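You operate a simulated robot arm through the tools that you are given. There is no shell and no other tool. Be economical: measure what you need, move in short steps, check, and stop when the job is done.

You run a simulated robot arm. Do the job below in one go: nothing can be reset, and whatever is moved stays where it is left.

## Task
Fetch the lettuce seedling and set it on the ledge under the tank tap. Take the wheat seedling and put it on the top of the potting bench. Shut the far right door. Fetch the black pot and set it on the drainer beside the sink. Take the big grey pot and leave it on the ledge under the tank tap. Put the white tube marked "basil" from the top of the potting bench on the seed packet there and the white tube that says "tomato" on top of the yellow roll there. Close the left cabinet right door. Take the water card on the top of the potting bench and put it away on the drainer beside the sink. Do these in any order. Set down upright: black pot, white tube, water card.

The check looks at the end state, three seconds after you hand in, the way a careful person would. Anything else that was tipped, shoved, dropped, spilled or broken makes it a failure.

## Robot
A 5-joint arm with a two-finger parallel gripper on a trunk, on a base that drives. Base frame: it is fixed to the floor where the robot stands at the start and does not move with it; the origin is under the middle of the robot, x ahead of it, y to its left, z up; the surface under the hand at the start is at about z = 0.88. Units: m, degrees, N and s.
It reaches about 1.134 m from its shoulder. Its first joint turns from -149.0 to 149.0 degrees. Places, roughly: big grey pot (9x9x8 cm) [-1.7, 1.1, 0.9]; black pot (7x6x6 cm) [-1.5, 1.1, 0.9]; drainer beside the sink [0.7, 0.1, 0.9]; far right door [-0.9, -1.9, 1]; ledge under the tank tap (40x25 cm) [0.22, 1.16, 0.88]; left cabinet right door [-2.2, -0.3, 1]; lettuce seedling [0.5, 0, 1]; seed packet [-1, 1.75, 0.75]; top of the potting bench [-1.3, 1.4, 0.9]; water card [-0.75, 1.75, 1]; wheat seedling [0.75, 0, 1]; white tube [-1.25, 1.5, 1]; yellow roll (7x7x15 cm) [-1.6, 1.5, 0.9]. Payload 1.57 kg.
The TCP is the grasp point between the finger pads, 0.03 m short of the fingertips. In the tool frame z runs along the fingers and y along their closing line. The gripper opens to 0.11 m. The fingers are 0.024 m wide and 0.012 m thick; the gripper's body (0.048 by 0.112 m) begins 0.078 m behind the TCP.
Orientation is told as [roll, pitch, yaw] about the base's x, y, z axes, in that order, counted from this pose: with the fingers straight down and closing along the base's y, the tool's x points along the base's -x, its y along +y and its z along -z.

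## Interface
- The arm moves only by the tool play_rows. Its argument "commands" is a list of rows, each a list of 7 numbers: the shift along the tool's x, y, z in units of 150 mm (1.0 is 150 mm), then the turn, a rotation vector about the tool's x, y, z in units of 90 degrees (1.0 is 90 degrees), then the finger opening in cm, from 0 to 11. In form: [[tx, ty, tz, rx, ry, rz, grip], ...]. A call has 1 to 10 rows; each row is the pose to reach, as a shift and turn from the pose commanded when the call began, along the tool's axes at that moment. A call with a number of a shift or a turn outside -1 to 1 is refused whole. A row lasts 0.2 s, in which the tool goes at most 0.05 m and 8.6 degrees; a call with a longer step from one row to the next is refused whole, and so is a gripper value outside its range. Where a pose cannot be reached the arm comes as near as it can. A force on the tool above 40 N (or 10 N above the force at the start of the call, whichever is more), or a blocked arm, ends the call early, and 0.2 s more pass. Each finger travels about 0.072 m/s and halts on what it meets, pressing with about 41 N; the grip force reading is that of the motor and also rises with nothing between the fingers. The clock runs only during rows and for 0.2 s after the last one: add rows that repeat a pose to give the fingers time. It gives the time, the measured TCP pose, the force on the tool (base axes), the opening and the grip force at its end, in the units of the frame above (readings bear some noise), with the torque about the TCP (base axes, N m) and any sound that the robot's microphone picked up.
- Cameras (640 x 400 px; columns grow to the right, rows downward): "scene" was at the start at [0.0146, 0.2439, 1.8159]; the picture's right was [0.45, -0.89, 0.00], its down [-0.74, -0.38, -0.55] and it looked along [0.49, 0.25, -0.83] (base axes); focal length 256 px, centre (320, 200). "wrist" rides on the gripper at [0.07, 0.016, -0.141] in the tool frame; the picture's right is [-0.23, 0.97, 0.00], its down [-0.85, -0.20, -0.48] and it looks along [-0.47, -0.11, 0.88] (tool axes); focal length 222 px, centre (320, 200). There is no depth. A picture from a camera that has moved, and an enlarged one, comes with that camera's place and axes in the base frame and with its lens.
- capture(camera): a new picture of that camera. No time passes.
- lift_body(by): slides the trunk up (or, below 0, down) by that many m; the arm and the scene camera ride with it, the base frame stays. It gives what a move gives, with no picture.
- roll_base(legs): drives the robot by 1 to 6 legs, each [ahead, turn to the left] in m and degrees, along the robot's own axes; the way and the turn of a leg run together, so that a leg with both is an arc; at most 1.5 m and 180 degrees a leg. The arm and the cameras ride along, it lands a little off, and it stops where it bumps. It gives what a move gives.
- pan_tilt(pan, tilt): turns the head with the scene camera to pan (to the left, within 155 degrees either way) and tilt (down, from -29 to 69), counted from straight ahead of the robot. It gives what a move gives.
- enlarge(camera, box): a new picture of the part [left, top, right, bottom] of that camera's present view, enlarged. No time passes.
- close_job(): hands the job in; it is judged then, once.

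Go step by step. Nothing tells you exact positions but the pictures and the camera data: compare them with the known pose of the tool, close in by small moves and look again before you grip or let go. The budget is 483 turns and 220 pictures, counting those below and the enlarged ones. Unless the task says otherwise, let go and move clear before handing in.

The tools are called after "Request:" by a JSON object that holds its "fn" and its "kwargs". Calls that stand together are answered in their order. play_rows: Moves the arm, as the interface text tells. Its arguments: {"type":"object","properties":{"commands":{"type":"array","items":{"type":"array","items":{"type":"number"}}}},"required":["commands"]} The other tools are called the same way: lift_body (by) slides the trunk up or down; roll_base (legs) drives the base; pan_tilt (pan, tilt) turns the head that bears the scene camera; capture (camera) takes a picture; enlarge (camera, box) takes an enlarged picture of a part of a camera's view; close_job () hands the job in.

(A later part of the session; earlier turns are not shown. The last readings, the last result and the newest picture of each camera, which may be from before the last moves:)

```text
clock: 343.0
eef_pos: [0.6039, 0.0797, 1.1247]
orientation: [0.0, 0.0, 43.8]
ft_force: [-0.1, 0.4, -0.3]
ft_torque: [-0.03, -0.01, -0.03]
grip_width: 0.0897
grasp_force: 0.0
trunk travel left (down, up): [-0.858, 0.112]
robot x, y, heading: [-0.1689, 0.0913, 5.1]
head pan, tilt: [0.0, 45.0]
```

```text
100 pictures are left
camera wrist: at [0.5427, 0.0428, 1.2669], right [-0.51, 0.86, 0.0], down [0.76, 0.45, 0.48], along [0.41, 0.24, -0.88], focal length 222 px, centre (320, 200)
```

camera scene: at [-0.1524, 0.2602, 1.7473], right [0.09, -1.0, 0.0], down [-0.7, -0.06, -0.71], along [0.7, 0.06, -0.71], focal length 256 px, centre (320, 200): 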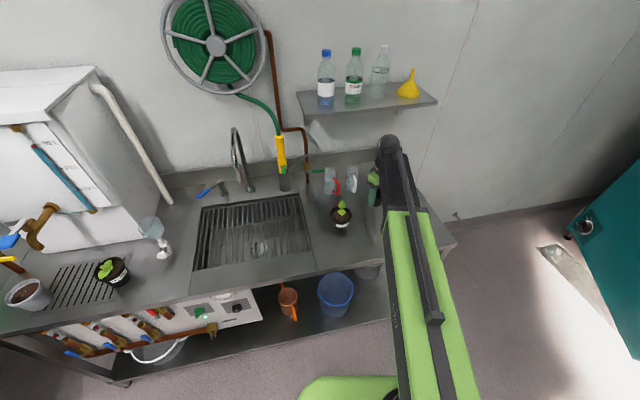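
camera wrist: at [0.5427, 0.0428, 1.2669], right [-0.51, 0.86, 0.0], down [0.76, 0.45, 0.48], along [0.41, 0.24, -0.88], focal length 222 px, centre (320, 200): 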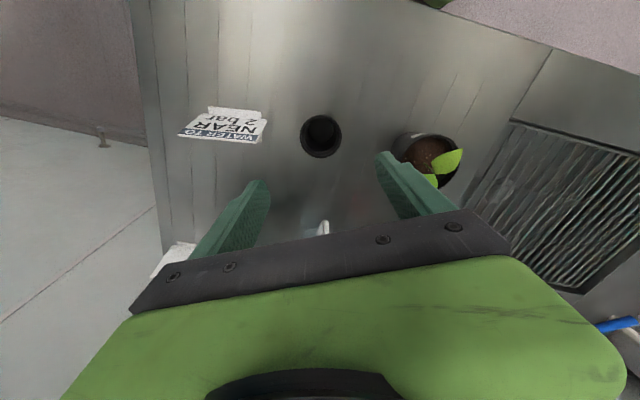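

Black pot and card stand on the drainer. Now the tubes: drive to the bench centre.

Request:
{"fn": "lift_body", "kwargs": {"by": 0.107}}

Request:
{"fn": "roll_base", "kwargs": {"legs": [[0, 148.7], [1.04, 0], [0, -46.7]]}}

Request:
{"fn": "pan_tilt", "kwargs": {"pan": 0, "tilt": 45}}

Request:
{"fn": "capture", "kwargs": {"camera": "scene"}}

Request:
{"fn": "capture", "kwargs": {"camera": "wrist"}}

```text
clock: 344.4
eef_pos: [0.6049, 0.0801, 1.2321]
orientation: [-0.1, 0.0, 43.9]
ft_force: [0.2, 0.2, -0.4]
ft_torque: [-0.01, 0.05, -0.01]
grip_width: 0.0898
grasp_force: 0.0
trunk travel left (down, up): [-0.965, 0.005]
robot x, y, heading: [-0.1734, 0.0869, 5.3]
head pan, tilt: [0.0, 45.0]
```

```text
clock: 357.9
eef_pos: [-1.2475, 1.3294, 1.2336]
orientation: [0.1, -0.2, 145.3]
ft_force: [1.4, 0.3, -0.4]
ft_torque: [-0.04, 0.07, -0.01]
grip_width: 0.0901
grasp_force: 0.1
trunk travel left (down, up): [-0.965, 0.005]
robot x, y, heading: [-1.0822, 0.5689, 107.3]
head pan, tilt: [0.0, 45.0]
```

```text
clock: 358.5
eef_pos: [-1.2519, 1.3285, 1.2315]
orientation: [-0.1, 0.1, 145.5]
ft_force: [0.1, 0.2, 0.6]
ft_torque: [0.01, -0.05, -0.01]
grip_width: 0.0901
grasp_force: 0.0
trunk travel left (down, up): [-0.965, 0.005]
robot x, y, heading: [-1.0823, 0.567, 107.2]
head pan, tilt: [0.0, 45.0]
```

```text
99 pictures are left
camera scene: at [-1.2576, 0.5521, 1.9481], right [0.95, 0.3, 0.0], down [0.21, -0.68, -0.71], along [-0.21, 0.68, -0.71], focal length 256 px, centre (320, 200)
```

scene: 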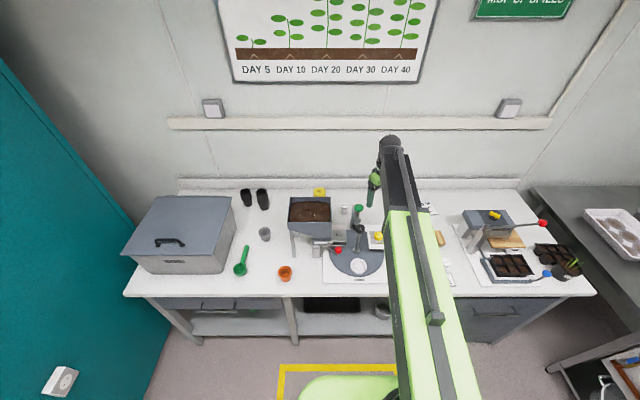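

```text
98 pictures are left
camera wrist: at [-1.2039, 1.2744, 1.3737], right [-0.74, -0.67, 0.0], down [-0.59, 0.65, 0.48], along [-0.32, 0.35, -0.88], focal length 222 px, centre (320, 200)
```

wrist: 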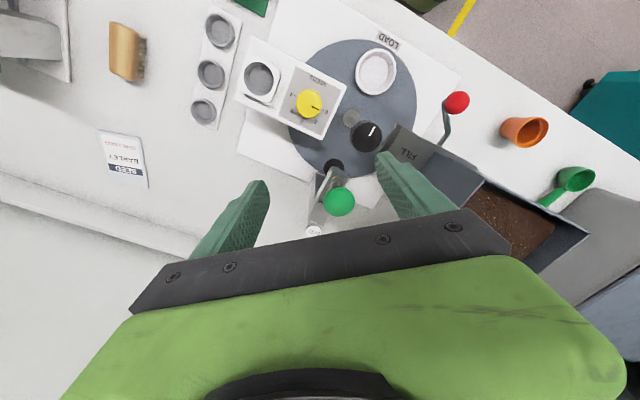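

Request:
{"fn": "enlarge", "kwargs": {"camera": "scene", "box": [280, 170, 440, 290]}}

Request:
{"fn": "enlarge", "kwargs": {"camera": "scene", "box": [335, 195, 375, 225]}}

```text
3.33 times, centred on (360, 230) of scene
camera zoom: at [-1.2576, 0.5521, 1.9481], right [0.95, 0.3, 0.0], down [0.21, -0.68, -0.71], along [-0.21, 0.68, -0.71], focal length 854 px, centre (187, 100)
```

zoom: 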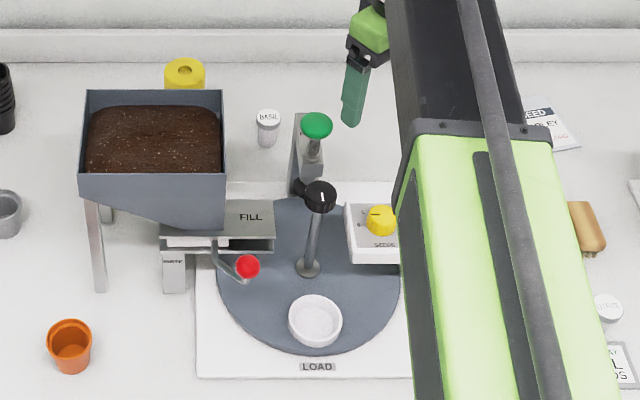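

```text
13.33 times, centred on (355, 210) of scene
camera zoom: at [-1.2576, 0.5521, 1.9481], right [0.95, 0.3, 0.0], down [0.21, -0.68, -0.71], along [-0.21, 0.68, -0.71], focal length 3415 px, centre (-147, 67)
```

zoom: 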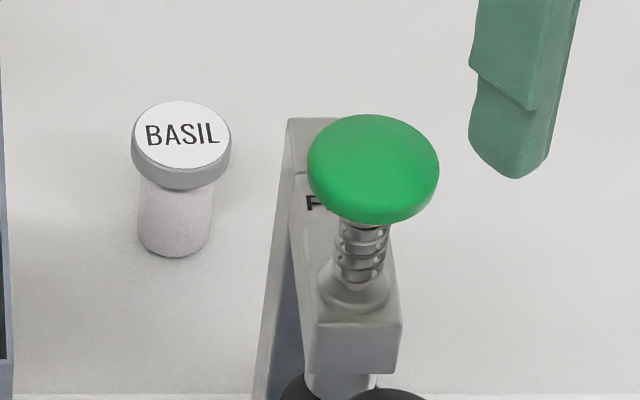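

BASIL tube is at about (-1.419, 1.535), cap top z≈0.92. I'll drive slightly closer, spin the gripper, and extend over it.

Request:
{"fn": "roll_base", "kwargs": {"legs": [[0, 2], [0.12, 0]]}}

Request:
{"fn": "play_rows", "kwargs": {"commands": [[0, 0, 0, 0, 0, -0.095, 8], [0, 0, 0, 0, 0, -0.19, 7], [0, 0, 0, 0, 0, -0.285, 6.5], [0, 0, 0, 0, 0, -0.38, 6.5], [0, 0, 0, 0, 0, -0.475, 6.5], [0, 0, 0, 0, 0, -0.56, 6.5]]}}

```text
clock: 360.1
eef_pos: [-1.3164, 1.439, 1.2304]
orientation: [0.0, 0.1, 147.5]
ft_force: [-0.1, 1.2, -0.5]
ft_torque: [-0.05, -0.01, 0.0]
grip_width: 0.0899
grasp_force: 0.1
trunk travel left (down, up): [-0.965, 0.005]
robot x, y, heading: [-1.1243, 0.6822, 109.1]
head pan, tilt: [0.0, 45.0]
```

```text
clock: 361.5
eef_pos: [-1.3158, 1.4373, 1.2315]
orientation: [0.0, 0.0, -162.1]
ft_force: [-1.1, -0.3, 0.2]
ft_torque: [-0.03, -0.02, 0.0]
grip_width: 0.065
grasp_force: 0.1
trunk travel left (down, up): [-0.965, 0.005]
robot x, y, heading: [-1.125, 0.6806, 109.0]
head pan, tilt: [0.0, 45.0]
```

Request:
{"fn": "play_rows", "kwargs": {"commands": [[-0.15, -0.28, 0, 0, 0, 0, 6.5], [-0.3, -0.56, 0, 0, 0, 0, 6.5], [-0.453, -0.833, 0, 0, 0, 0, 6.5], [-0.453, -0.833, 0, 0, 0, 0, 6.5]]}}

Request:
{"fn": "lift_body", "kwargs": {"by": -0.12}}

Request:
{"fn": "capture", "kwargs": {"camera": "wrist"}}

Request:
{"fn": "enlarge", "kwargs": {"camera": "scene", "box": [280, 110, 440, 230]}}

```text
clock: 362.5
eef_pos: [-1.4178, 1.5347, 1.2337]
orientation: [0.0, -0.1, -162.2]
ft_force: [0.8, -0.1, -0.5]
ft_torque: [0.01, -0.01, 0.02]
grip_width: 0.0648
grasp_force: 0.0
trunk travel left (down, up): [-0.965, 0.005]
robot x, y, heading: [-1.1218, 0.6843, 109.1]
head pan, tilt: [0.0, 45.0]
```

```text
clock: 364.0
eef_pos: [-1.4178, 1.5349, 1.1125]
orientation: [0.0, 0.1, -162.2]
ft_force: [0.0, -0.2, -0.1]
ft_torque: [0.03, -0.03, 0.0]
grip_width: 0.065
grasp_force: 0.0
trunk travel left (down, up): [-0.845, 0.125]
robot x, y, heading: [-1.1242, 0.6855, 109.0]
head pan, tilt: [0.0, 45.0]
```

```text
95 pictures are left
camera wrist: at [-1.3476, 1.5403, 1.2541], right [0.08, -1.0, 0.0], down [-0.88, -0.07, 0.48], along [-0.48, -0.04, -0.88], focal length 222 px, centre (320, 200)
```

wrist: 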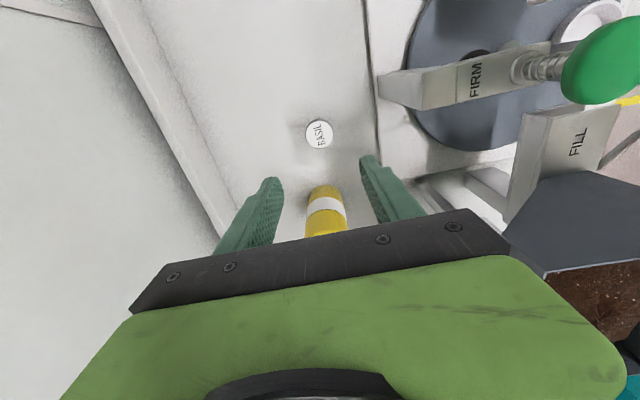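

```text
3.33 times, centred on (360, 170) of scene
camera zoom: at [-1.2951, 0.6612, 1.8283], right [0.95, 0.33, 0.0], down [0.23, -0.67, -0.71], along [-0.23, 0.67, -0.71], focal length 854 px, centre (187, 300)
```

zoom: 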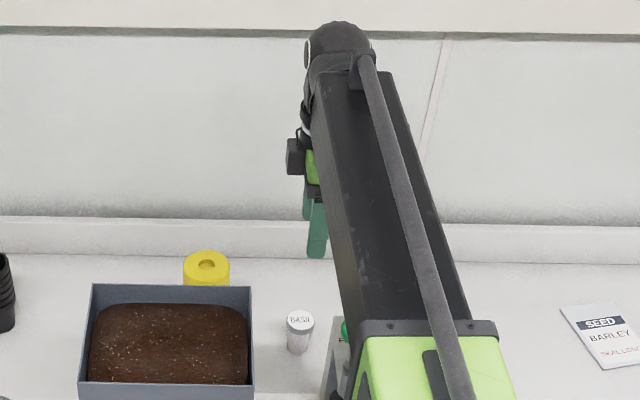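

Request:
{"fn": "lift_body", "kwargs": {"by": -0.13}}

Request:
{"fn": "capture", "kwargs": {"camera": "wrist"}}

Request:
{"fn": "enlarge", "kwargs": {"camera": "scene", "box": [280, 110, 440, 230]}}

```text
clock: 365.6
eef_pos: [-1.4186, 1.5353, 0.9821]
orientation: [0.0, 0.0, -162.1]
ft_force: [0.3, -0.5, 0.3]
ft_torque: [-0.01, 0.02, -0.02]
grip_width: 0.0648
grasp_force: 0.0
trunk travel left (down, up): [-0.715, 0.255]
robot x, y, heading: [-1.1243, 0.6856, 108.9]
head pan, tilt: [0.0, 45.0]
```

```text
93 pictures are left
camera wrist: at [-1.3476, 1.5403, 1.1241], right [0.08, -1.0, 0.0], down [-0.88, -0.07, 0.48], along [-0.48, -0.04, -0.88], focal length 222 px, centre (320, 200)
```

wrist: 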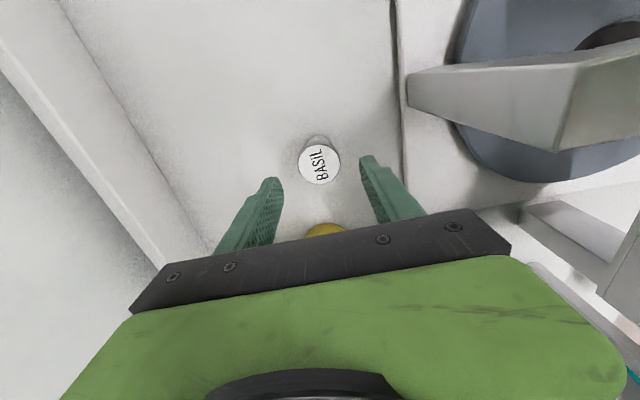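

```text
3.33 times, centred on (360, 170) of scene
camera zoom: at [-1.2951, 0.6612, 1.6983], right [0.95, 0.33, 0.0], down [0.23, -0.67, -0.71], along [-0.23, 0.67, -0.71], focal length 854 px, centre (187, 300)
```

zoom: 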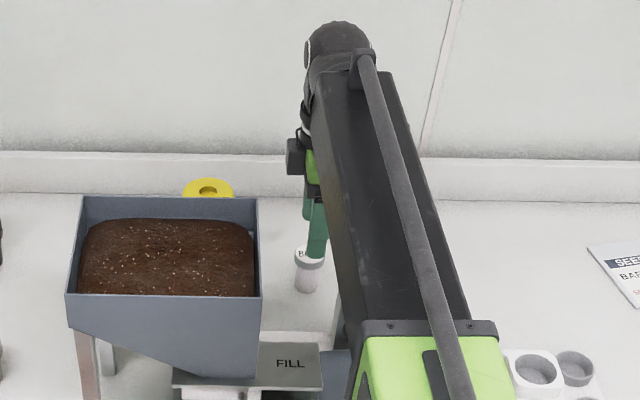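

The forearm would come close to the green FIRM knob if I only lower the trunk. I'll raise the trunk and instead lower with the arm, so the forearm slopes above the knob.

Request:
{"fn": "lift_body", "kwargs": {"by": 0.15}}

Request:
{"fn": "play_rows", "kwargs": {"commands": [[0, 0, 0.25, 0, 0, 0, 6.5], [0, 0, 0.5, 0, 0, 0, 6.5], [0, 0, 0.75, 0, 0, 0, 6.5], [0, 0, 1, 0, 0, 0, 6.5], [0, 0, 1, 0, 0, 0, 6.5]]}}

Request:
{"fn": "capture", "kwargs": {"camera": "scene"}}

```text
clock: 367.4
eef_pos: [-1.4173, 1.5361, 1.1318]
orientation: [0.0, 0.1, -162.2]
ft_force: [0.0, 0.8, 0.5]
ft_torque: [0.03, 0.01, 0.01]
grip_width: 0.065
grasp_force: 0.2
trunk travel left (down, up): [-0.865, 0.105]
robot x, y, heading: [-1.12, 0.683, 109.1]
head pan, tilt: [0.0, 45.0]
```

```text
clock: 368.6
eef_pos: [-1.4187, 1.5363, 1.1327]
orientation: [0.0, 0.1, -162.3]
ft_force: [1.2, 0.1, -0.8]
ft_torque: [0.02, 0.0, -0.02]
grip_width: 0.0648
grasp_force: 0.0
out of reach, approached as far as the arm can: row 1, 2, 3, 4, 5
trunk travel left (down, up): [-0.865, 0.105]
robot x, y, heading: [-1.1227, 0.6828, 109.3]
head pan, tilt: [0.0, 45.0]
```

```text
91 pictures are left
camera scene: at [-1.2952, 0.6612, 1.8483], right [0.95, 0.33, 0.0], down [0.23, -0.67, -0.71], along [-0.23, 0.67, -0.71], focal length 256 px, centre (320, 200)
```

scene: 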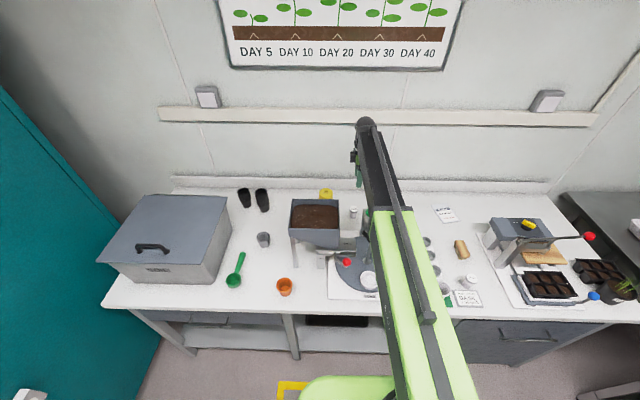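

The arm turns out to be a horizontal boom, so I'll approach from a heading (≈98°) where the boom passes between the hopper and the green knob.

Request:
{"fn": "lift_body", "kwargs": {"by": 0.1}}

Request:
{"fn": "roll_base", "kwargs": {"legs": [[-0.3, 0], [0, 28.3], [0.362, 0], [0, -39.3]]}}

Request:
{"fn": "capture", "kwargs": {"camera": "wrist"}}

```text
clock: 369.9
eef_pos: [-1.4185, 1.536, 1.2323]
orientation: [0.1, 0.0, -162.2]
ft_force: [-0.5, 0.8, -0.4]
ft_torque: [-0.02, -0.02, -0.01]
grip_width: 0.0649
grasp_force: 0.1
trunk travel left (down, up): [-0.965, 0.005]
robot x, y, heading: [-1.1232, 0.6858, 108.8]
head pan, tilt: [0.0, 45.0]
```

```text
clock: 377.1
eef_pos: [-1.4135, 1.5378, 1.2339]
orientation: [-0.2, 0.3, -173.6]
ft_force: [-0.2, -0.3, 0.4]
ft_torque: [0.05, -0.08, 0.0]
grip_width: 0.065
grasp_force: 0.1
trunk travel left (down, up): [-0.965, 0.005]
robot x, y, heading: [-1.2793, 0.6454, 97.7]
head pan, tilt: [0.0, 45.0]
```

```text
90 pictures are left
camera wrist: at [-1.344, 1.5286, 1.375], right [-0.12, -0.99, 0.0], down [-0.87, 0.1, 0.48], along [-0.47, 0.06, -0.88], focal length 222 px, centre (320, 200)
```

wrist: 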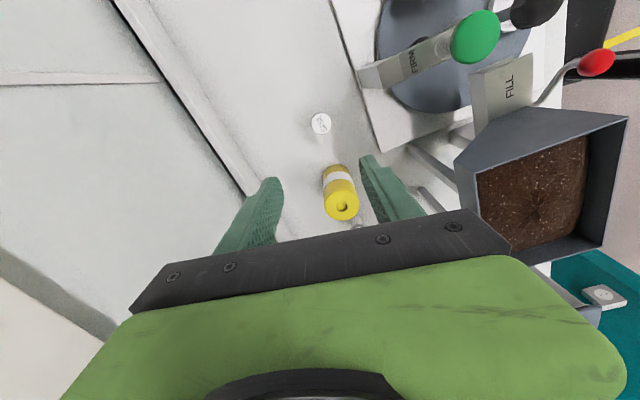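

Request:
{"fn": "play_rows", "kwargs": {"commands": [[-0.037, 0, 0, 0, 0, 0, 6.5], [-0.037, 0, 0, 0, 0, 0, 6.5]]}}

Request:
{"fn": "lift_body", "kwargs": {"by": -0.25}}

Request:
{"fn": "enlarge", "kwargs": {"camera": "scene", "box": [260, 110, 440, 260]}}

Request:
{"fn": "capture", "kwargs": {"camera": "wrist"}}

```text
clock: 377.7
eef_pos: [-1.4173, 1.5383, 1.2325]
orientation: [0.0, 0.0, -173.6]
ft_force: [0.5, 0.4, -0.3]
ft_torque: [0.0, 0.01, 0.01]
grip_width: 0.0649
grasp_force: 0.1
trunk travel left (down, up): [-0.965, 0.005]
robot x, y, heading: [-1.2744, 0.6467, 98.4]
head pan, tilt: [0.0, 45.0]
```

```text
clock: 380.3
eef_pos: [-1.4172, 1.5373, 0.9824]
orientation: [0.0, 0.1, -173.6]
ft_force: [0.1, -0.4, -0.4]
ft_torque: [-0.01, 0.01, -0.01]
grip_width: 0.0651
grasp_force: 0.1
trunk travel left (down, up): [-0.715, 0.255]
robot x, y, heading: [-1.2729, 0.6509, 97.7]
head pan, tilt: [0.0, 45.0]
```

```text
2.67 times, centred on (350, 185) of scene
camera zoom: at [-1.4489, 0.6592, 1.6983], right [0.99, 0.14, 0.0], down [0.1, -0.7, -0.71], along [-0.1, 0.7, -0.71], focal length 683 px, centre (240, 240)
```

zoom: 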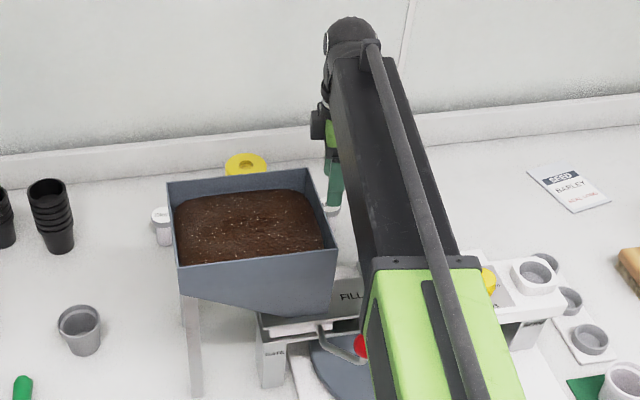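

```text
88 pictures are left
camera wrist: at [-1.3466, 1.5297, 1.1241], right [-0.12, -0.99, 0.0], down [-0.87, 0.1, 0.48], along [-0.47, 0.06, -0.88], focal length 222 px, centre (320, 200)
```

wrist: 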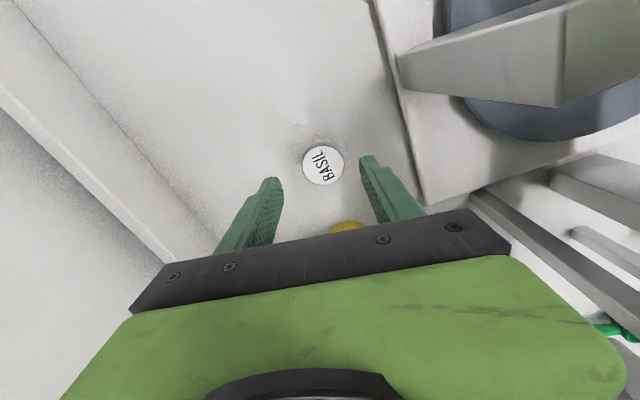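

Clearances look workable. I'll shift 8 mm left, then lower in steps to grip the cap.

Request:
{"fn": "play_rows", "kwargs": {"commands": [[-0.05, 0, 0, 0, 0, 0, 6.5], [-0.05, 0, 0, 0, 0, 0, 6.5]]}}

Request:
{"fn": "lift_body", "kwargs": {"by": -0.04}}

Request:
{"fn": "lift_body", "kwargs": {"by": -0.028}}

Request:
{"fn": "capture", "kwargs": {"camera": "wrist"}}

```text
clock: 380.9
eef_pos: [-1.4242, 1.5376, 0.9828]
orientation: [-0.1, 0.1, -173.5]
ft_force: [0.1, -0.2, -0.8]
ft_torque: [-0.03, 0.0, 0.05]
grip_width: 0.0649
grasp_force: 0.0
trunk travel left (down, up): [-0.715, 0.255]
robot x, y, heading: [-1.2779, 0.6506, 97.8]
head pan, tilt: [0.0, 45.0]
```

```text
clock: 381.7
eef_pos: [-1.425, 1.5386, 0.9416]
orientation: [0.0, 0.1, -173.5]
ft_force: [-0.4, -0.4, -0.2]
ft_torque: [0.0, 0.01, -0.02]
grip_width: 0.0648
grasp_force: 0.0
trunk travel left (down, up): [-0.675, 0.295]
robot x, y, heading: [-1.278, 0.6471, 97.7]
head pan, tilt: [0.0, 45.0]
```

```text
clock: 382.5
eef_pos: [-1.4236, 1.5379, 0.9135]
orientation: [0.1, 0.1, -173.6]
ft_force: [0.2, 0.5, 0.0]
ft_torque: [-0.01, 0.01, 0.03]
grip_width: 0.065
grasp_force: 0.0
trunk travel left (down, up): [-0.647, 0.323]
robot x, y, heading: [-1.2787, 0.6479, 98.1]
head pan, tilt: [0.0, 45.0]
```

```text
87 pictures are left
camera wrist: at [-1.3544, 1.5288, 1.056], right [-0.12, -0.99, 0.0], down [-0.87, 0.1, 0.48], along [-0.47, 0.06, -0.88], focal length 222 px, centre (320, 200)
```

wrist: 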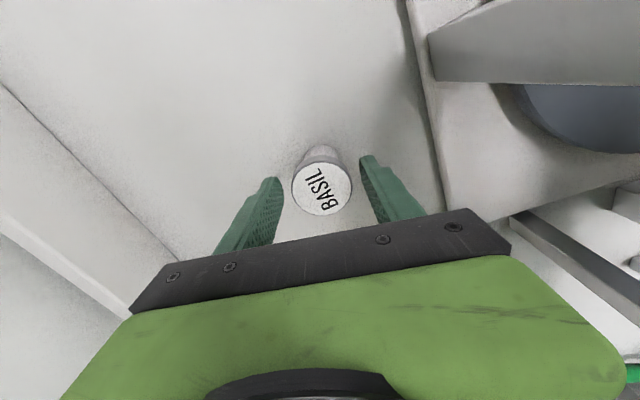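

Request:
{"fn": "play_rows", "kwargs": {"commands": [[0, 0, 0, 0, 0, 0, 5.5], [0, 0, 0, 0, 0, 0, 4.5], [0, 0, 0, 0, 0, 0, 3.5], [0, 0, 0, 0, 0, 0, 2.5], [0, 0, 0, 0, 0, 0, 2.5]]}}

Request:
{"fn": "capture", "kwargs": {"camera": "wrist"}}

Request:
{"fn": "lift_body", "kwargs": {"by": 0.1}}

Request:
{"fn": "capture", "kwargs": {"camera": "wrist"}}

```text
clock: 383.7
eef_pos: [-1.4261, 1.5381, 0.9153]
orientation: [0.0, 0.0, -173.6]
ft_force: [-0.7, 0.4, 0.0]
ft_torque: [0.04, 0.02, 0.0]
grip_width: 0.0403
grasp_force: 41.2
trunk travel left (down, up): [-0.647, 0.323]
robot x, y, heading: [-1.277, 0.6474, 97.6]
head pan, tilt: [0.0, 45.0]
```

```text
86 pictures are left
camera wrist: at [-1.3544, 1.5288, 1.056], right [-0.12, -0.99, 0.0], down [-0.87, 0.1, 0.48], along [-0.47, 0.06, -0.88], focal length 222 px, centre (320, 200)
```

wrist: 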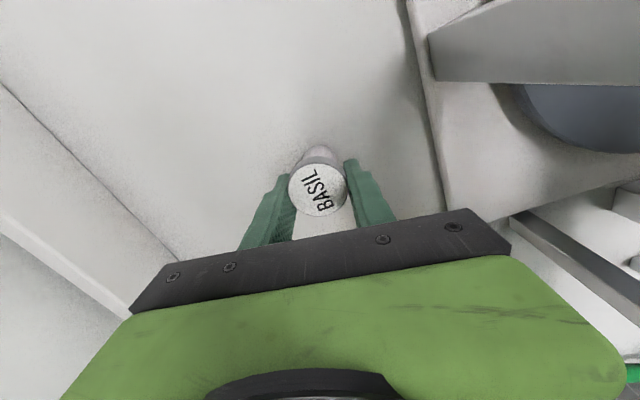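

```text
clock: 385.0
eef_pos: [-1.4253, 1.5389, 1.0149]
orientation: [0.0, 0.1, -173.6]
ft_force: [0.6, 0.3, -0.1]
ft_torque: [-0.03, 0.0, 0.04]
grip_width: 0.0401
grasp_force: 40.9
trunk travel left (down, up): [-0.747, 0.223]
robot x, y, heading: [-1.2755, 0.6451, 98.1]
head pan, tilt: [0.0, 45.0]
```

```text
85 pictures are left
camera wrist: at [-1.3545, 1.5289, 1.1559], right [-0.12, -0.99, 0.0], down [-0.87, 0.1, 0.48], along [-0.47, 0.06, -0.88], focal length 222 px, centre (320, 200)
```

wrist: 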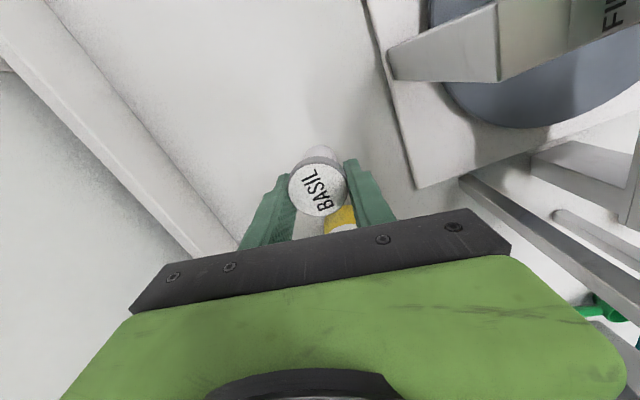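

BASIL tube held. Raise, back off, and drive to the seed packet at about (-0.98, 1.70).

Request:
{"fn": "lift_body", "kwargs": {"by": 0.215}}

Request:
{"fn": "roll_base", "kwargs": {"legs": [[-0.35, 0], [0, -52], [0.743, 0], [0, 61]]}}

Request:
{"fn": "capture", "kwargs": {"camera": "wrist"}}

Request:
{"fn": "capture", "kwargs": {"camera": "scene"}}

```text
clock: 387.3
eef_pos: [-1.4259, 1.5381, 1.2294]
orientation: [0.0, 0.0, -173.6]
ft_force: [0.6, 0.4, 0.2]
ft_torque: [-0.02, -0.05, -0.02]
grip_width: 0.0395
grasp_force: 40.9
trunk travel left (down, up): [-0.962, 0.008]
robot x, y, heading: [-1.2763, 0.648, 98.1]
head pan, tilt: [0.0, 45.0]
```

```text
clock: 398.2
eef_pos: [-0.9985, 1.6892, 1.2319]
orientation: [0.0, 0.0, -164.3]
ft_force: [0.2, 0.0, 0.6]
ft_torque: [0.02, 0.05, -0.03]
grip_width: 0.0398
grasp_force: 41.0
trunk travel left (down, up): [-0.962, 0.008]
robot x, y, heading: [-0.7267, 0.835, 107.1]
head pan, tilt: [0.0, 45.0]
```

```text
84 pictures are left
camera wrist: at [-0.9282, 1.6917, 1.3726], right [0.05, -1.0, 0.0], down [-0.88, -0.04, 0.48], along [-0.48, -0.02, -0.88], focal length 222 px, centre (320, 200)
```

wrist: 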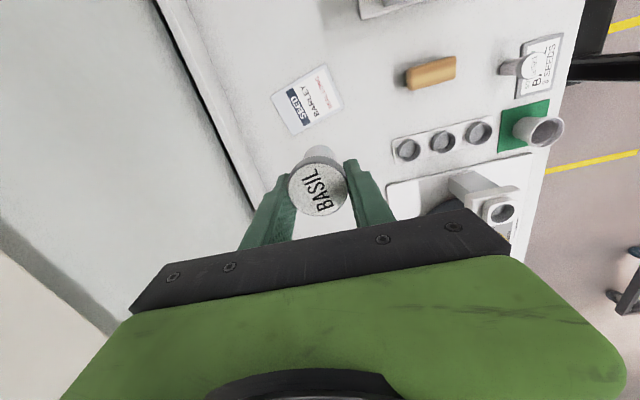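

```text
83 pictures are left
camera scene: at [-0.8956, 0.8138, 1.9458], right [0.96, 0.29, 0.0], down [0.2, -0.68, -0.71], along [-0.21, 0.68, -0.71], focal length 256 px, centre (320, 200)
```

scene: 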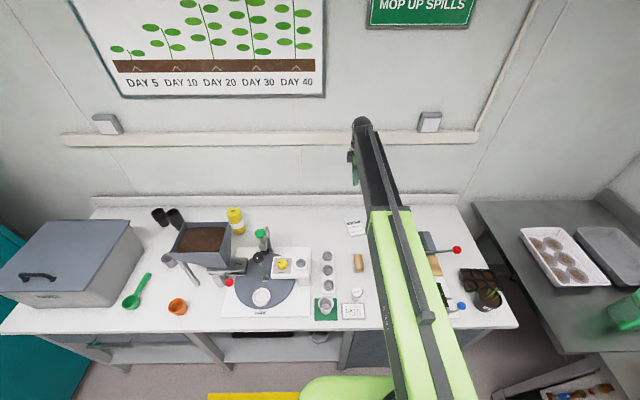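

Request:
{"fn": "play_rows", "kwargs": {"commands": [[0.11, -0.04, 0, 0, 0, 0, 2.5], [0.22, -0.083, 0, 0, 0, 0, 2.5], [0.22, -0.083, 0, 0, 0, 0, 2.5]]}}

Request:
{"fn": "lift_body", "kwargs": {"by": -0.22}}

Request:
{"fn": "capture", "kwargs": {"camera": "wrist"}}

Request:
{"fn": "enlarge", "kwargs": {"camera": "scene", "box": [300, 130, 440, 240]}}

```text
clock: 399.0
eef_pos: [-0.9743, 1.7119, 1.2285]
orientation: [0.0, 0.1, -164.2]
ft_force: [0.4, 0.0, -0.3]
ft_torque: [0.0, 0.01, 0.01]
grip_width: 0.0399
grasp_force: 41.5
trunk travel left (down, up): [-0.962, 0.008]
robot x, y, heading: [-0.726, 0.8342, 106.8]
head pan, tilt: [0.0, 45.0]
```

```text
clock: 401.3
eef_pos: [-0.9752, 1.7125, 1.0098]
orientation: [0.0, 0.1, -164.3]
ft_force: [-0.1, 1.2, -0.8]
ft_torque: [0.03, 0.04, 0.01]
grip_width: 0.0402
grasp_force: 40.5
trunk travel left (down, up): [-0.742, 0.228]
robot x, y, heading: [-0.7247, 0.8307, 106.6]
head pan, tilt: [0.0, 45.0]
```

```text
82 pictures are left
camera wrist: at [-0.9027, 1.7138, 1.1511], right [0.05, -1.0, 0.0], down [-0.88, -0.04, 0.48], along [-0.48, -0.02, -0.88], focal length 222 px, centre (320, 200)
```

wrist: 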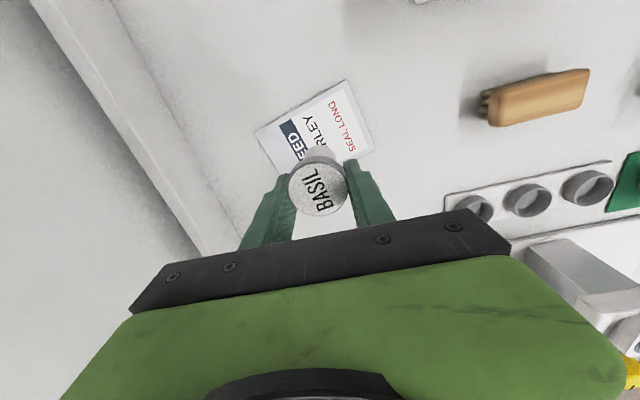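

```text
3.64 times, centred on (370, 185) of scene
camera zoom: at [-0.9003, 0.8159, 1.7253], right [0.96, 0.29, 0.0], down [0.2, -0.68, -0.71], along [-0.2, 0.68, -0.71], focal length 931 px, centre (138, 254)
```

zoom: 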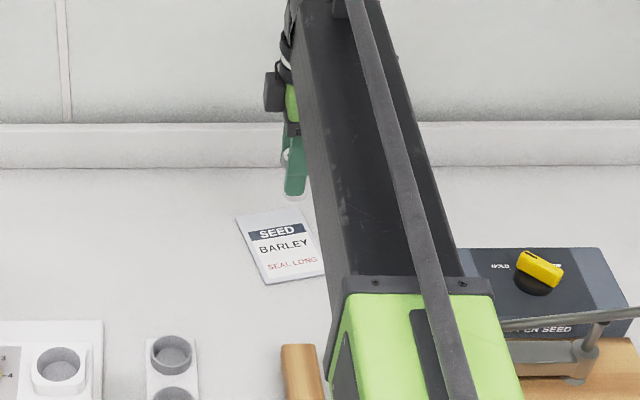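

Request:
{"fn": "lift_body", "kwargs": {"by": -0.075}}

Request:
{"fn": "lift_body", "kwargs": {"by": -0.008}}

Request:
{"fn": "lift_body", "kwargs": {"by": -0.004}}

Request:
{"fn": "lift_body", "kwargs": {"by": -0.004}}

```text
clock: 402.5
eef_pos: [-0.9727, 1.7111, 0.9353]
orientation: [0.0, 0.2, -164.2]
ft_force: [0.1, 0.4, 0.1]
ft_torque: [-0.02, 0.0, 0.0]
grip_width: 0.0399
grasp_force: 40.9
trunk travel left (down, up): [-0.667, 0.303]
robot x, y, heading: [-0.7281, 0.8313, 106.7]
head pan, tilt: [0.0, 45.0]
```

```text
clock: 403.0
eef_pos: [-0.9729, 1.7117, 0.9256]
orientation: [0.0, 0.1, -164.2]
ft_force: [0.0, -0.6, -0.4]
ft_torque: [-0.01, -0.04, 0.02]
grip_width: 0.0398
grasp_force: 40.6
trunk travel left (down, up): [-0.659, 0.311]
robot x, y, heading: [-0.7255, 0.8356, 106.8]
head pan, tilt: [0.0, 45.0]
```

```text
clock: 403.6
eef_pos: [-0.9737, 1.7116, 0.9226]
orientation: [0.1, 0.1, -164.2]
ft_force: [-1.4, 0.1, -0.5]
ft_torque: [0.0, 0.01, 0.0]
grip_width: 0.0398
grasp_force: 41.2
trunk travel left (down, up): [-0.655, 0.315]
robot x, y, heading: [-0.7296, 0.8307, 107.1]
head pan, tilt: [0.0, 45.0]
```

```text
clock: 404.1
eef_pos: [-0.973, 1.7107, 0.9183]
orientation: [0.0, 0.0, -164.3]
ft_force: [-1.1, 1.4, 7.6]
ft_torque: [0.14, -0.08, 0.0]
grip_width: 0.0398
grasp_force: 41.2
trunk travel left (down, up): [-0.651, 0.319]
robot x, y, heading: [-0.7269, 0.8271, 107.0]
head pan, tilt: [0.0, 45.0]
```

Contact. Release gently and rise.

Request:
{"fn": "lift_body", "kwargs": {"by": 0.001}}

Request:
{"fn": "play_rows", "kwargs": {"commands": [[0, 0, 0, 0, 0, 0, 4.3], [0, 0, 0, 0, 0, 0, 5], [0, 0, 0, 0, 0, 0, 6], [0, 0, 0, 0, 0, 0, 6.5], [0, 0, 0, 0, 0, 0, 6.5]]}}

Request:
{"fn": "lift_body", "kwargs": {"by": 0.15}}

Request:
{"fn": "capture", "kwargs": {"camera": "wrist"}}

```text
clock: 404.6
eef_pos: [-0.9733, 1.711, 0.9197]
orientation: [-0.1, 0.1, -164.2]
ft_force: [0.3, -0.8, 1.3]
ft_torque: [-0.02, -0.02, -0.01]
grip_width: 0.04
grasp_force: 41.2
trunk travel left (down, up): [-0.652, 0.318]
robot x, y, heading: [-0.729, 0.8276, 106.8]
head pan, tilt: [0.0, 45.0]
```

```text
clock: 405.8
eef_pos: [-0.9735, 1.7113, 0.9198]
orientation: [0.0, 0.1, -164.1]
ft_force: [-0.2, -0.5, 0.4]
ft_torque: [-0.01, -0.02, -0.02]
grip_width: 0.065
grasp_force: 0.1
trunk travel left (down, up): [-0.652, 0.318]
robot x, y, heading: [-0.7263, 0.8312, 106.8]
head pan, tilt: [0.0, 45.0]
```

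```text
clock: 407.6
eef_pos: [-0.9731, 1.7112, 1.069]
orientation: [0.0, 0.1, -164.3]
ft_force: [-0.7, 0.5, -0.3]
ft_torque: [0.0, 0.03, -0.04]
grip_width: 0.0652
grasp_force: 0.0
trunk travel left (down, up): [-0.802, 0.168]
robot x, y, heading: [-0.7261, 0.8273, 106.6]
head pan, tilt: [0.0, 45.0]
```

```text
80 pictures are left
camera wrist: at [-0.9029, 1.7138, 1.2109], right [0.05, -1.0, 0.0], down [-0.88, -0.04, 0.48], along [-0.48, -0.02, -0.88], focal length 222 px, centre (320, 200)
```

wrist: 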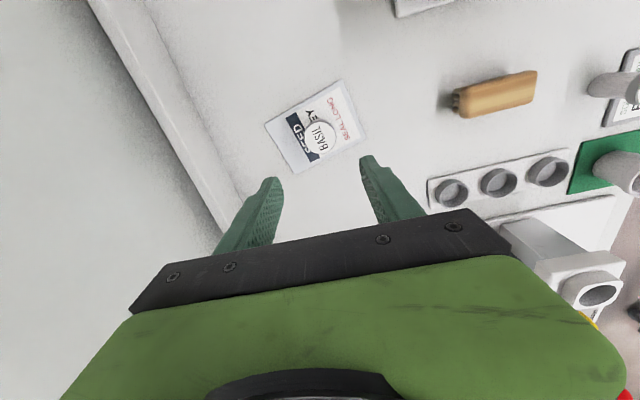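

BASIL stands on the packet. Now the other tube near (-1.687, 1.447). I'll raise, spin the gripper so the camera faces the wall, and route around to the left side of the bench.

Request:
{"fn": "lift_body", "kwargs": {"by": 0.163}}

Request:
{"fn": "roll_base", "kwargs": {"legs": [[-0.5, 0], [0, -78.3], [-1.157, 0], [0, 75]]}}

Request:
{"fn": "play_rows", "kwargs": {"commands": [[0, 0, 0, 0, 0, -0.095, 6.5], [0, 0, 0, 0, 0, -0.19, 6.5], [0, 0, 0, 0, 0, -0.285, 6.5], [0, 0, 0, 0, 0, -0.38, 6.5], [0, 0, 0, 0, 0, -0.475, 6.5], [0, 0, 0, 0, 0, -0.57, 6.5], [0, 0, 0, 0, 0, -0.665, 6.5], [0, 0, 0, 0, 0, -0.76, 6.5], [0, 0, 0, 0, 0, -0.855, 6.5], [0, 0, 0, 0, 0, -0.95, 6.5]]}}

Request:
{"fn": "capture", "kwargs": {"camera": "scene"}}

```text
clock: 409.4
eef_pos: [-0.9734, 1.7111, 1.2323]
orientation: [0.0, 0.1, -164.2]
ft_force: [-0.2, -0.2, 0.1]
ft_torque: [0.0, 0.02, 0.0]
grip_width: 0.065
grasp_force: 0.0
trunk travel left (down, up): [-0.965, 0.005]
robot x, y, heading: [-0.7273, 0.8353, 106.8]
head pan, tilt: [0.0, 45.0]
```

```text
clock: 424.4
eef_pos: [-1.7997, 0.6871, 1.2346]
orientation: [-0.1, 0.1, -166.8]
ft_force: [-0.9, 0.0, 1.1]
ft_torque: [0.05, -0.01, -0.01]
grip_width: 0.0652
grasp_force: 0.1
trunk travel left (down, up): [-0.965, 0.005]
robot x, y, heading: [-1.6121, -0.2044, 103.6]
head pan, tilt: [0.0, 45.0]
```

```text
clock: 426.6
eef_pos: [-1.8113, 0.6868, 1.2326]
orientation: [0.4, 0.0, -84.9]
ft_force: [0.4, 0.6, 0.4]
ft_torque: [-0.04, 0.0, -0.01]
grip_width: 0.065
grasp_force: 0.0
out of reach, approached as far as the arm can: row 10
trunk travel left (down, up): [-0.965, 0.005]
robot x, y, heading: [-1.6104, -0.2093, 103.7]
head pan, tilt: [0.0, 45.0]
```

```text
79 pictures are left
camera scene: at [-1.7853, -0.2124, 1.9482], right [0.97, 0.24, 0.0], down [0.17, -0.69, -0.71], along [-0.17, 0.69, -0.71], focal length 256 px, centre (320, 200)
```

scene: 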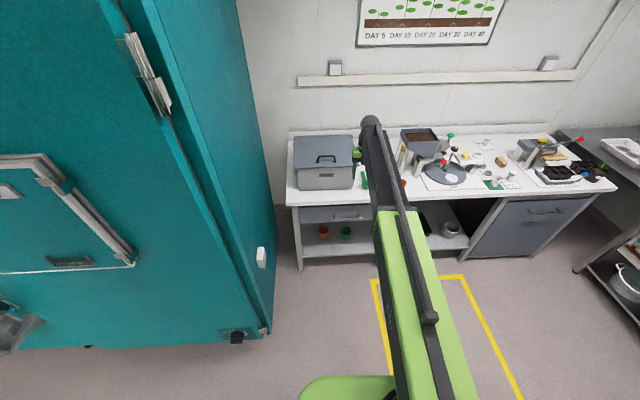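

Request:
{"fn": "roll_base", "kwargs": {"legs": [[0, -1], [0.7, 0], [0, -17.5]]}}

Request:
{"fn": "capture", "kwargs": {"camera": "scene"}}

Request:
{"fn": "capture", "kwargs": {"camera": "wrist"}}

```text
clock: 431.8
eef_pos: [-1.6691, 1.3857, 1.2328]
orientation: [0.3, 0.0, -103.7]
ft_force: [-1.1, 0.0, 0.2]
ft_torque: [-0.02, -0.06, 0.02]
grip_width: 0.0649
grasp_force: 0.0
trunk travel left (down, up): [-0.965, 0.005]
robot x, y, heading: [-1.7651, 0.474, 85.5]
head pan, tilt: [0.0, 45.0]
```

```text
78 pictures are left
camera scene: at [-1.9306, 0.5243, 1.9482], right [1.0, -0.08, 0.0], down [-0.05, -0.7, -0.71], along [0.05, 0.71, -0.71], focal length 256 px, centre (320, 200)
```

scene: 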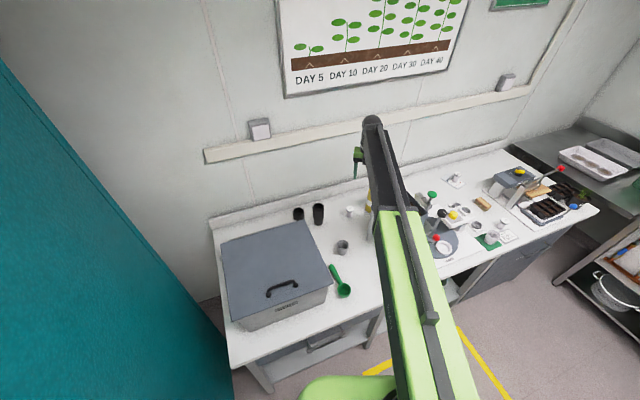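

```text
77 pictures are left
camera wrist: at [-1.6389, 1.4485, 1.3741], right [0.89, -0.45, 0.01], down [-0.4, -0.78, 0.48], along [-0.21, -0.43, -0.88], focal length 222 px, centre (320, 200)
```

wrist: 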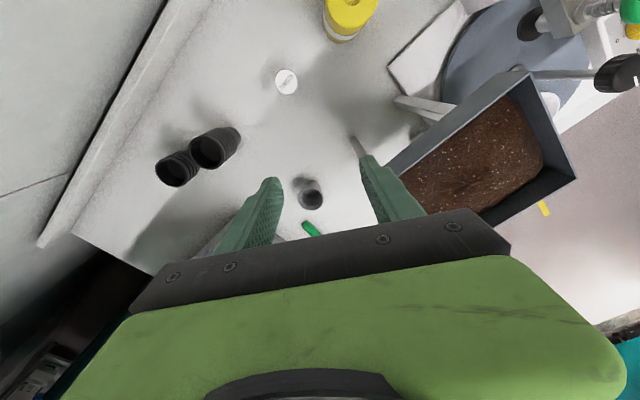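

Request:
{"fn": "enlarge", "kwargs": {"camera": "wrist", "box": [240, 40, 400, 140]}}

```text
4.00 times, centred on (320, 90) of wrist
camera zoom: at [-1.6389, 1.4485, 1.3741], right [0.89, -0.45, 0.01], down [-0.4, -0.78, 0.48], along [-0.21, -0.43, -0.88], focal length 888 px, centre (320, 640)
```

zoom: 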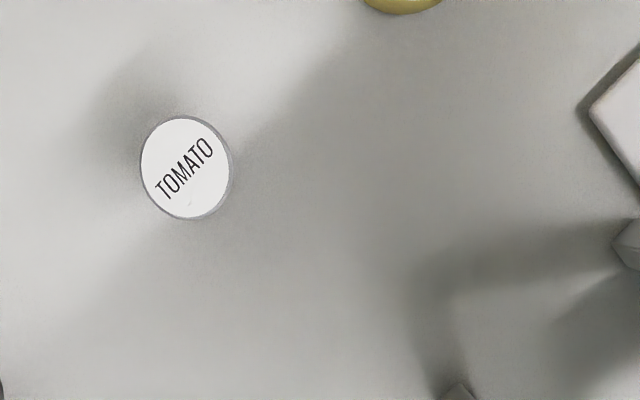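

TOMATO confirmed at about (-1.693, 1.470). Extending over it.

Request:
{"fn": "play_rows", "kwargs": {"commands": [[0.17, -0.1, 0, 0, 0, 0, 6.5], [0.34, -0.2, 0, 0, 0, 0, 6.5], [0.505, -0.295, 0, 0, 0, 0, 6.5], [0.505, -0.295, 0, 0, 0, 0, 6.5]]}}

Request:
{"fn": "lift_body", "kwargs": {"by": -0.18}}

Request:
{"fn": "capture", "kwargs": {"camera": "wrist"}}

Request:
{"fn": "enlarge", "kwargs": {"camera": "scene", "box": [290, 100, 450, 260]}}

```text
clock: 432.8
eef_pos: [-1.6978, 1.4196, 1.2325]
orientation: [0.3, 0.1, -103.6]
ft_force: [0.4, -0.1, 0.2]
ft_torque: [0.01, 0.02, 0.0]
grip_width: 0.0649
grasp_force: 0.0
out of reach, approached as far as the arm can: row 2, 3, 4
trunk travel left (down, up): [-0.965, 0.005]
robot x, y, heading: [-1.7646, 0.4752, 85.5]
head pan, tilt: [0.0, 45.0]
```

```text
clock: 434.8
eef_pos: [-1.6983, 1.4205, 1.0536]
orientation: [0.3, 0.1, -103.7]
ft_force: [0.1, 0.8, 0.1]
ft_torque: [0.03, -0.01, 0.01]
grip_width: 0.0649
grasp_force: 0.1
trunk travel left (down, up): [-0.785, 0.185]
robot x, y, heading: [-1.7634, 0.4787, 85.5]
head pan, tilt: [0.0, 45.0]
```

```text
75 pictures are left
camera wrist: at [-1.6667, 1.4828, 1.1943], right [0.89, -0.45, 0.0], down [-0.4, -0.78, 0.48], along [-0.21, -0.43, -0.88], focal length 222 px, centre (320, 200)
```

wrist: 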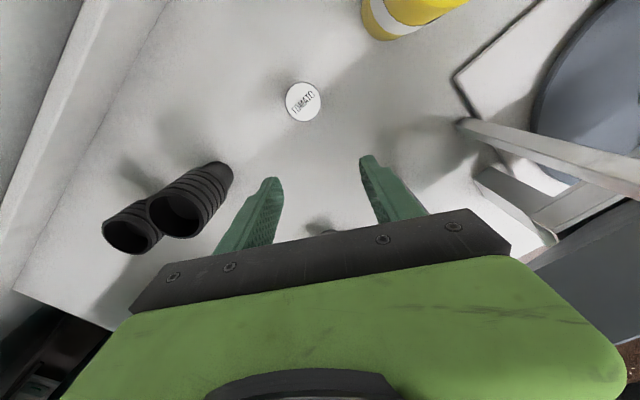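

```text
2.50 times, centred on (370, 180) of scene
camera zoom: at [-1.9295, 0.5241, 1.7683], right [1.0, -0.08, 0.0], down [-0.05, -0.7, -0.71], along [0.05, 0.71, -0.71], focal length 640 px, centre (195, 250)
```

zoom: 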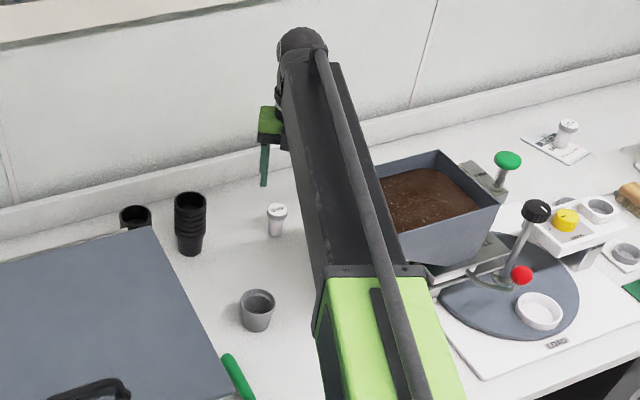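

Request:
{"fn": "roll_base", "kwargs": {"legs": [[0.055, 0]]}}

Request:
{"fn": "capture", "kwargs": {"camera": "wrist"}}

```text
clock: 435.7
eef_pos: [-1.6935, 1.4772, 1.051]
orientation: [0.3, 0.0, -103.7]
ft_force: [-0.7, 0.1, 0.7]
ft_torque: [-0.01, -0.03, -0.01]
grip_width: 0.0651
grasp_force: 0.1
trunk travel left (down, up): [-0.785, 0.185]
robot x, y, heading: [-1.7603, 0.5276, 85.6]
head pan, tilt: [0.0, 45.0]
```

```text
73 pictures are left
camera wrist: at [-1.6623, 1.54, 1.1929], right [0.89, -0.45, 0.0], down [-0.4, -0.78, 0.48], along [-0.21, -0.43, -0.88], focal length 222 px, centre (320, 200)
```

wrist: 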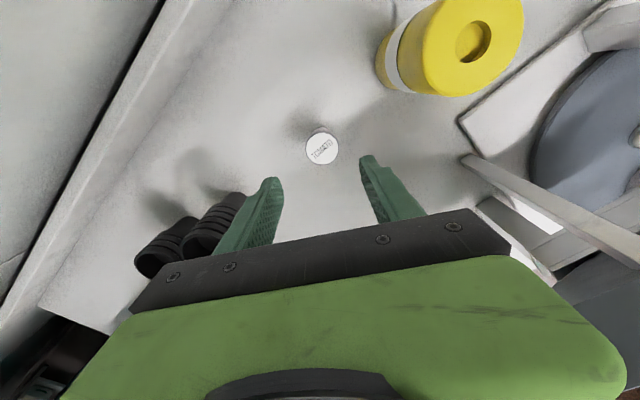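

Request:
{"fn": "play_rows", "kwargs": {"commands": [[-0.052, 0.013, 0, 0, 0, 0, 6.5], [-0.052, 0.013, 0, 0, 0, 0, 6.5]]}}

Request:
{"fn": "lift_body", "kwargs": {"by": -0.09}}

Request:
{"fn": "capture", "kwargs": {"camera": "wrist"}}

Request:
{"fn": "enlarge", "kwargs": {"camera": "scene", "box": [290, 100, 450, 260]}}

```text
clock: 436.3
eef_pos: [-1.6939, 1.4684, 1.0523]
orientation: [0.3, 0.1, -103.7]
ft_force: [-0.6, 1.0, 0.3]
ft_torque: [-0.01, 0.03, -0.02]
grip_width: 0.065
grasp_force: 0.1
trunk travel left (down, up): [-0.785, 0.185]
robot x, y, heading: [-1.7604, 0.5313, 85.6]
head pan, tilt: [0.0, 45.0]
```

```text
clock: 437.6
eef_pos: [-1.6935, 1.4668, 0.9633]
orientation: [0.3, 0.1, -103.7]
ft_force: [-0.1, 0.1, -0.1]
ft_torque: [0.01, 0.02, 0.01]
grip_width: 0.065
grasp_force: 0.0
trunk travel left (down, up): [-0.695, 0.275]
robot x, y, heading: [-1.7596, 0.5356, 85.7]
head pan, tilt: [0.0, 45.0]
```

```text
72 pictures are left
camera wrist: at [-1.6624, 1.5306, 1.1043], right [0.89, -0.45, 0.0], down [-0.4, -0.78, 0.48], along [-0.21, -0.43, -0.88], focal length 222 px, centre (320, 200)
```

wrist: 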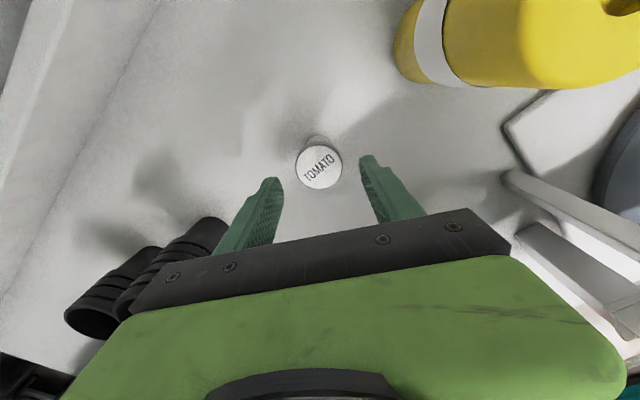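

```text
2.50 times, centred on (370, 180) of scene
camera zoom: at [-1.9252, 0.5799, 1.6783], right [1.0, -0.08, 0.0], down [-0.05, -0.7, -0.71], along [0.05, 0.71, -0.71], focal length 640 px, centre (195, 250)
```

zoom: 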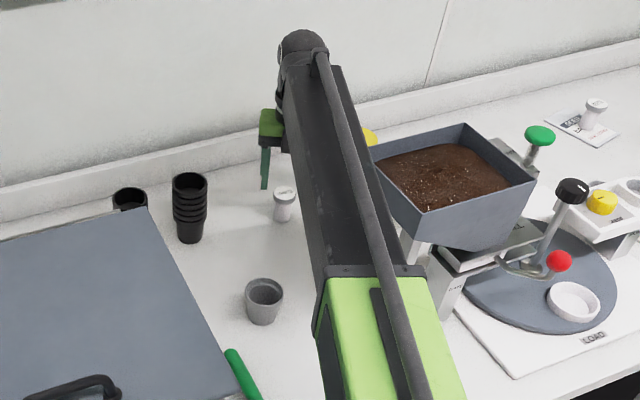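

Request:
{"fn": "lift_body", "kwargs": {"by": -0.048}}

Request:
{"fn": "capture", "kwargs": {"camera": "wrist"}}

Request:
{"fn": "play_rows", "kwargs": {"commands": [[0, 0, 0, 0, 0, 0, 5.5], [0, 0, 0, 0, 0, 0, 4.5], [0, 0, 0, 0, 0, 0, 3.5], [0, 0, 0, 0, 0, 0, 2.5], [0, 0, 0, 0, 0, 0, 2.5]]}}

Request:
{"fn": "lift_body", "kwargs": {"by": 0.25}}

Request:
{"fn": "capture", "kwargs": {"camera": "wrist"}}

```text
clock: 438.5
eef_pos: [-1.6919, 1.4685, 0.9139]
orientation: [0.4, 0.1, -103.7]
ft_force: [-0.2, 0.2, 0.6]
ft_torque: [0.0, -0.01, -0.03]
grip_width: 0.0649
grasp_force: 0.0
trunk travel left (down, up): [-0.647, 0.323]
robot x, y, heading: [-1.7574, 0.5293, 85.8]
head pan, tilt: [0.0, 45.0]
```

```text
70 pictures are left
camera wrist: at [-1.6624, 1.5305, 1.0562], right [0.89, -0.45, 0.0], down [-0.4, -0.78, 0.48], along [-0.21, -0.43, -0.88], focal length 222 px, centre (320, 200)
```

wrist: 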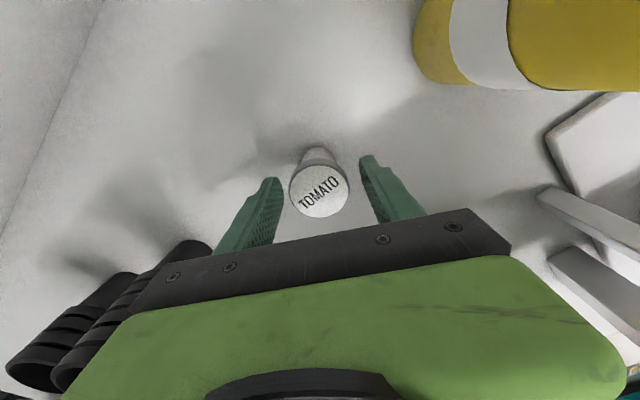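

```text
clock: 439.7
eef_pos: [-1.6941, 1.4691, 0.9142]
orientation: [0.2, 0.2, -103.8]
ft_force: [-0.1, 0.1, 0.2]
ft_torque: [-0.04, 0.01, 0.0]
grip_width: 0.04
grasp_force: 41.0
trunk travel left (down, up): [-0.647, 0.323]
robot x, y, heading: [-1.7577, 0.5345, 85.6]
head pan, tilt: [0.0, 45.0]
```

```text
clock: 442.3
eef_pos: [-1.6934, 1.4679, 1.1639]
orientation: [0.4, 0.1, -103.7]
ft_force: [0.0, 0.4, -0.6]
ft_torque: [-0.01, 0.01, 0.0]
grip_width: 0.04
grasp_force: 41.6
trunk travel left (down, up): [-0.897, 0.073]
robot x, y, heading: [-1.7567, 0.5313, 85.5]
head pan, tilt: [0.0, 45.0]
```

```text
69 pictures are left
camera wrist: at [-1.6624, 1.5307, 1.3061], right [0.89, -0.45, 0.0], down [-0.4, -0.78, 0.48], along [-0.21, -0.43, -0.88], focal length 222 px, centre (320, 200)
```

wrist: 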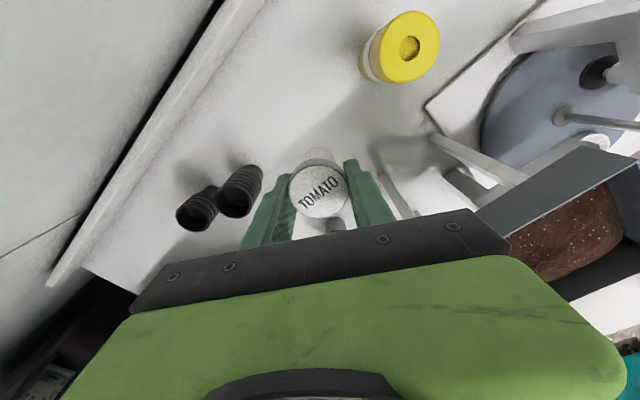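

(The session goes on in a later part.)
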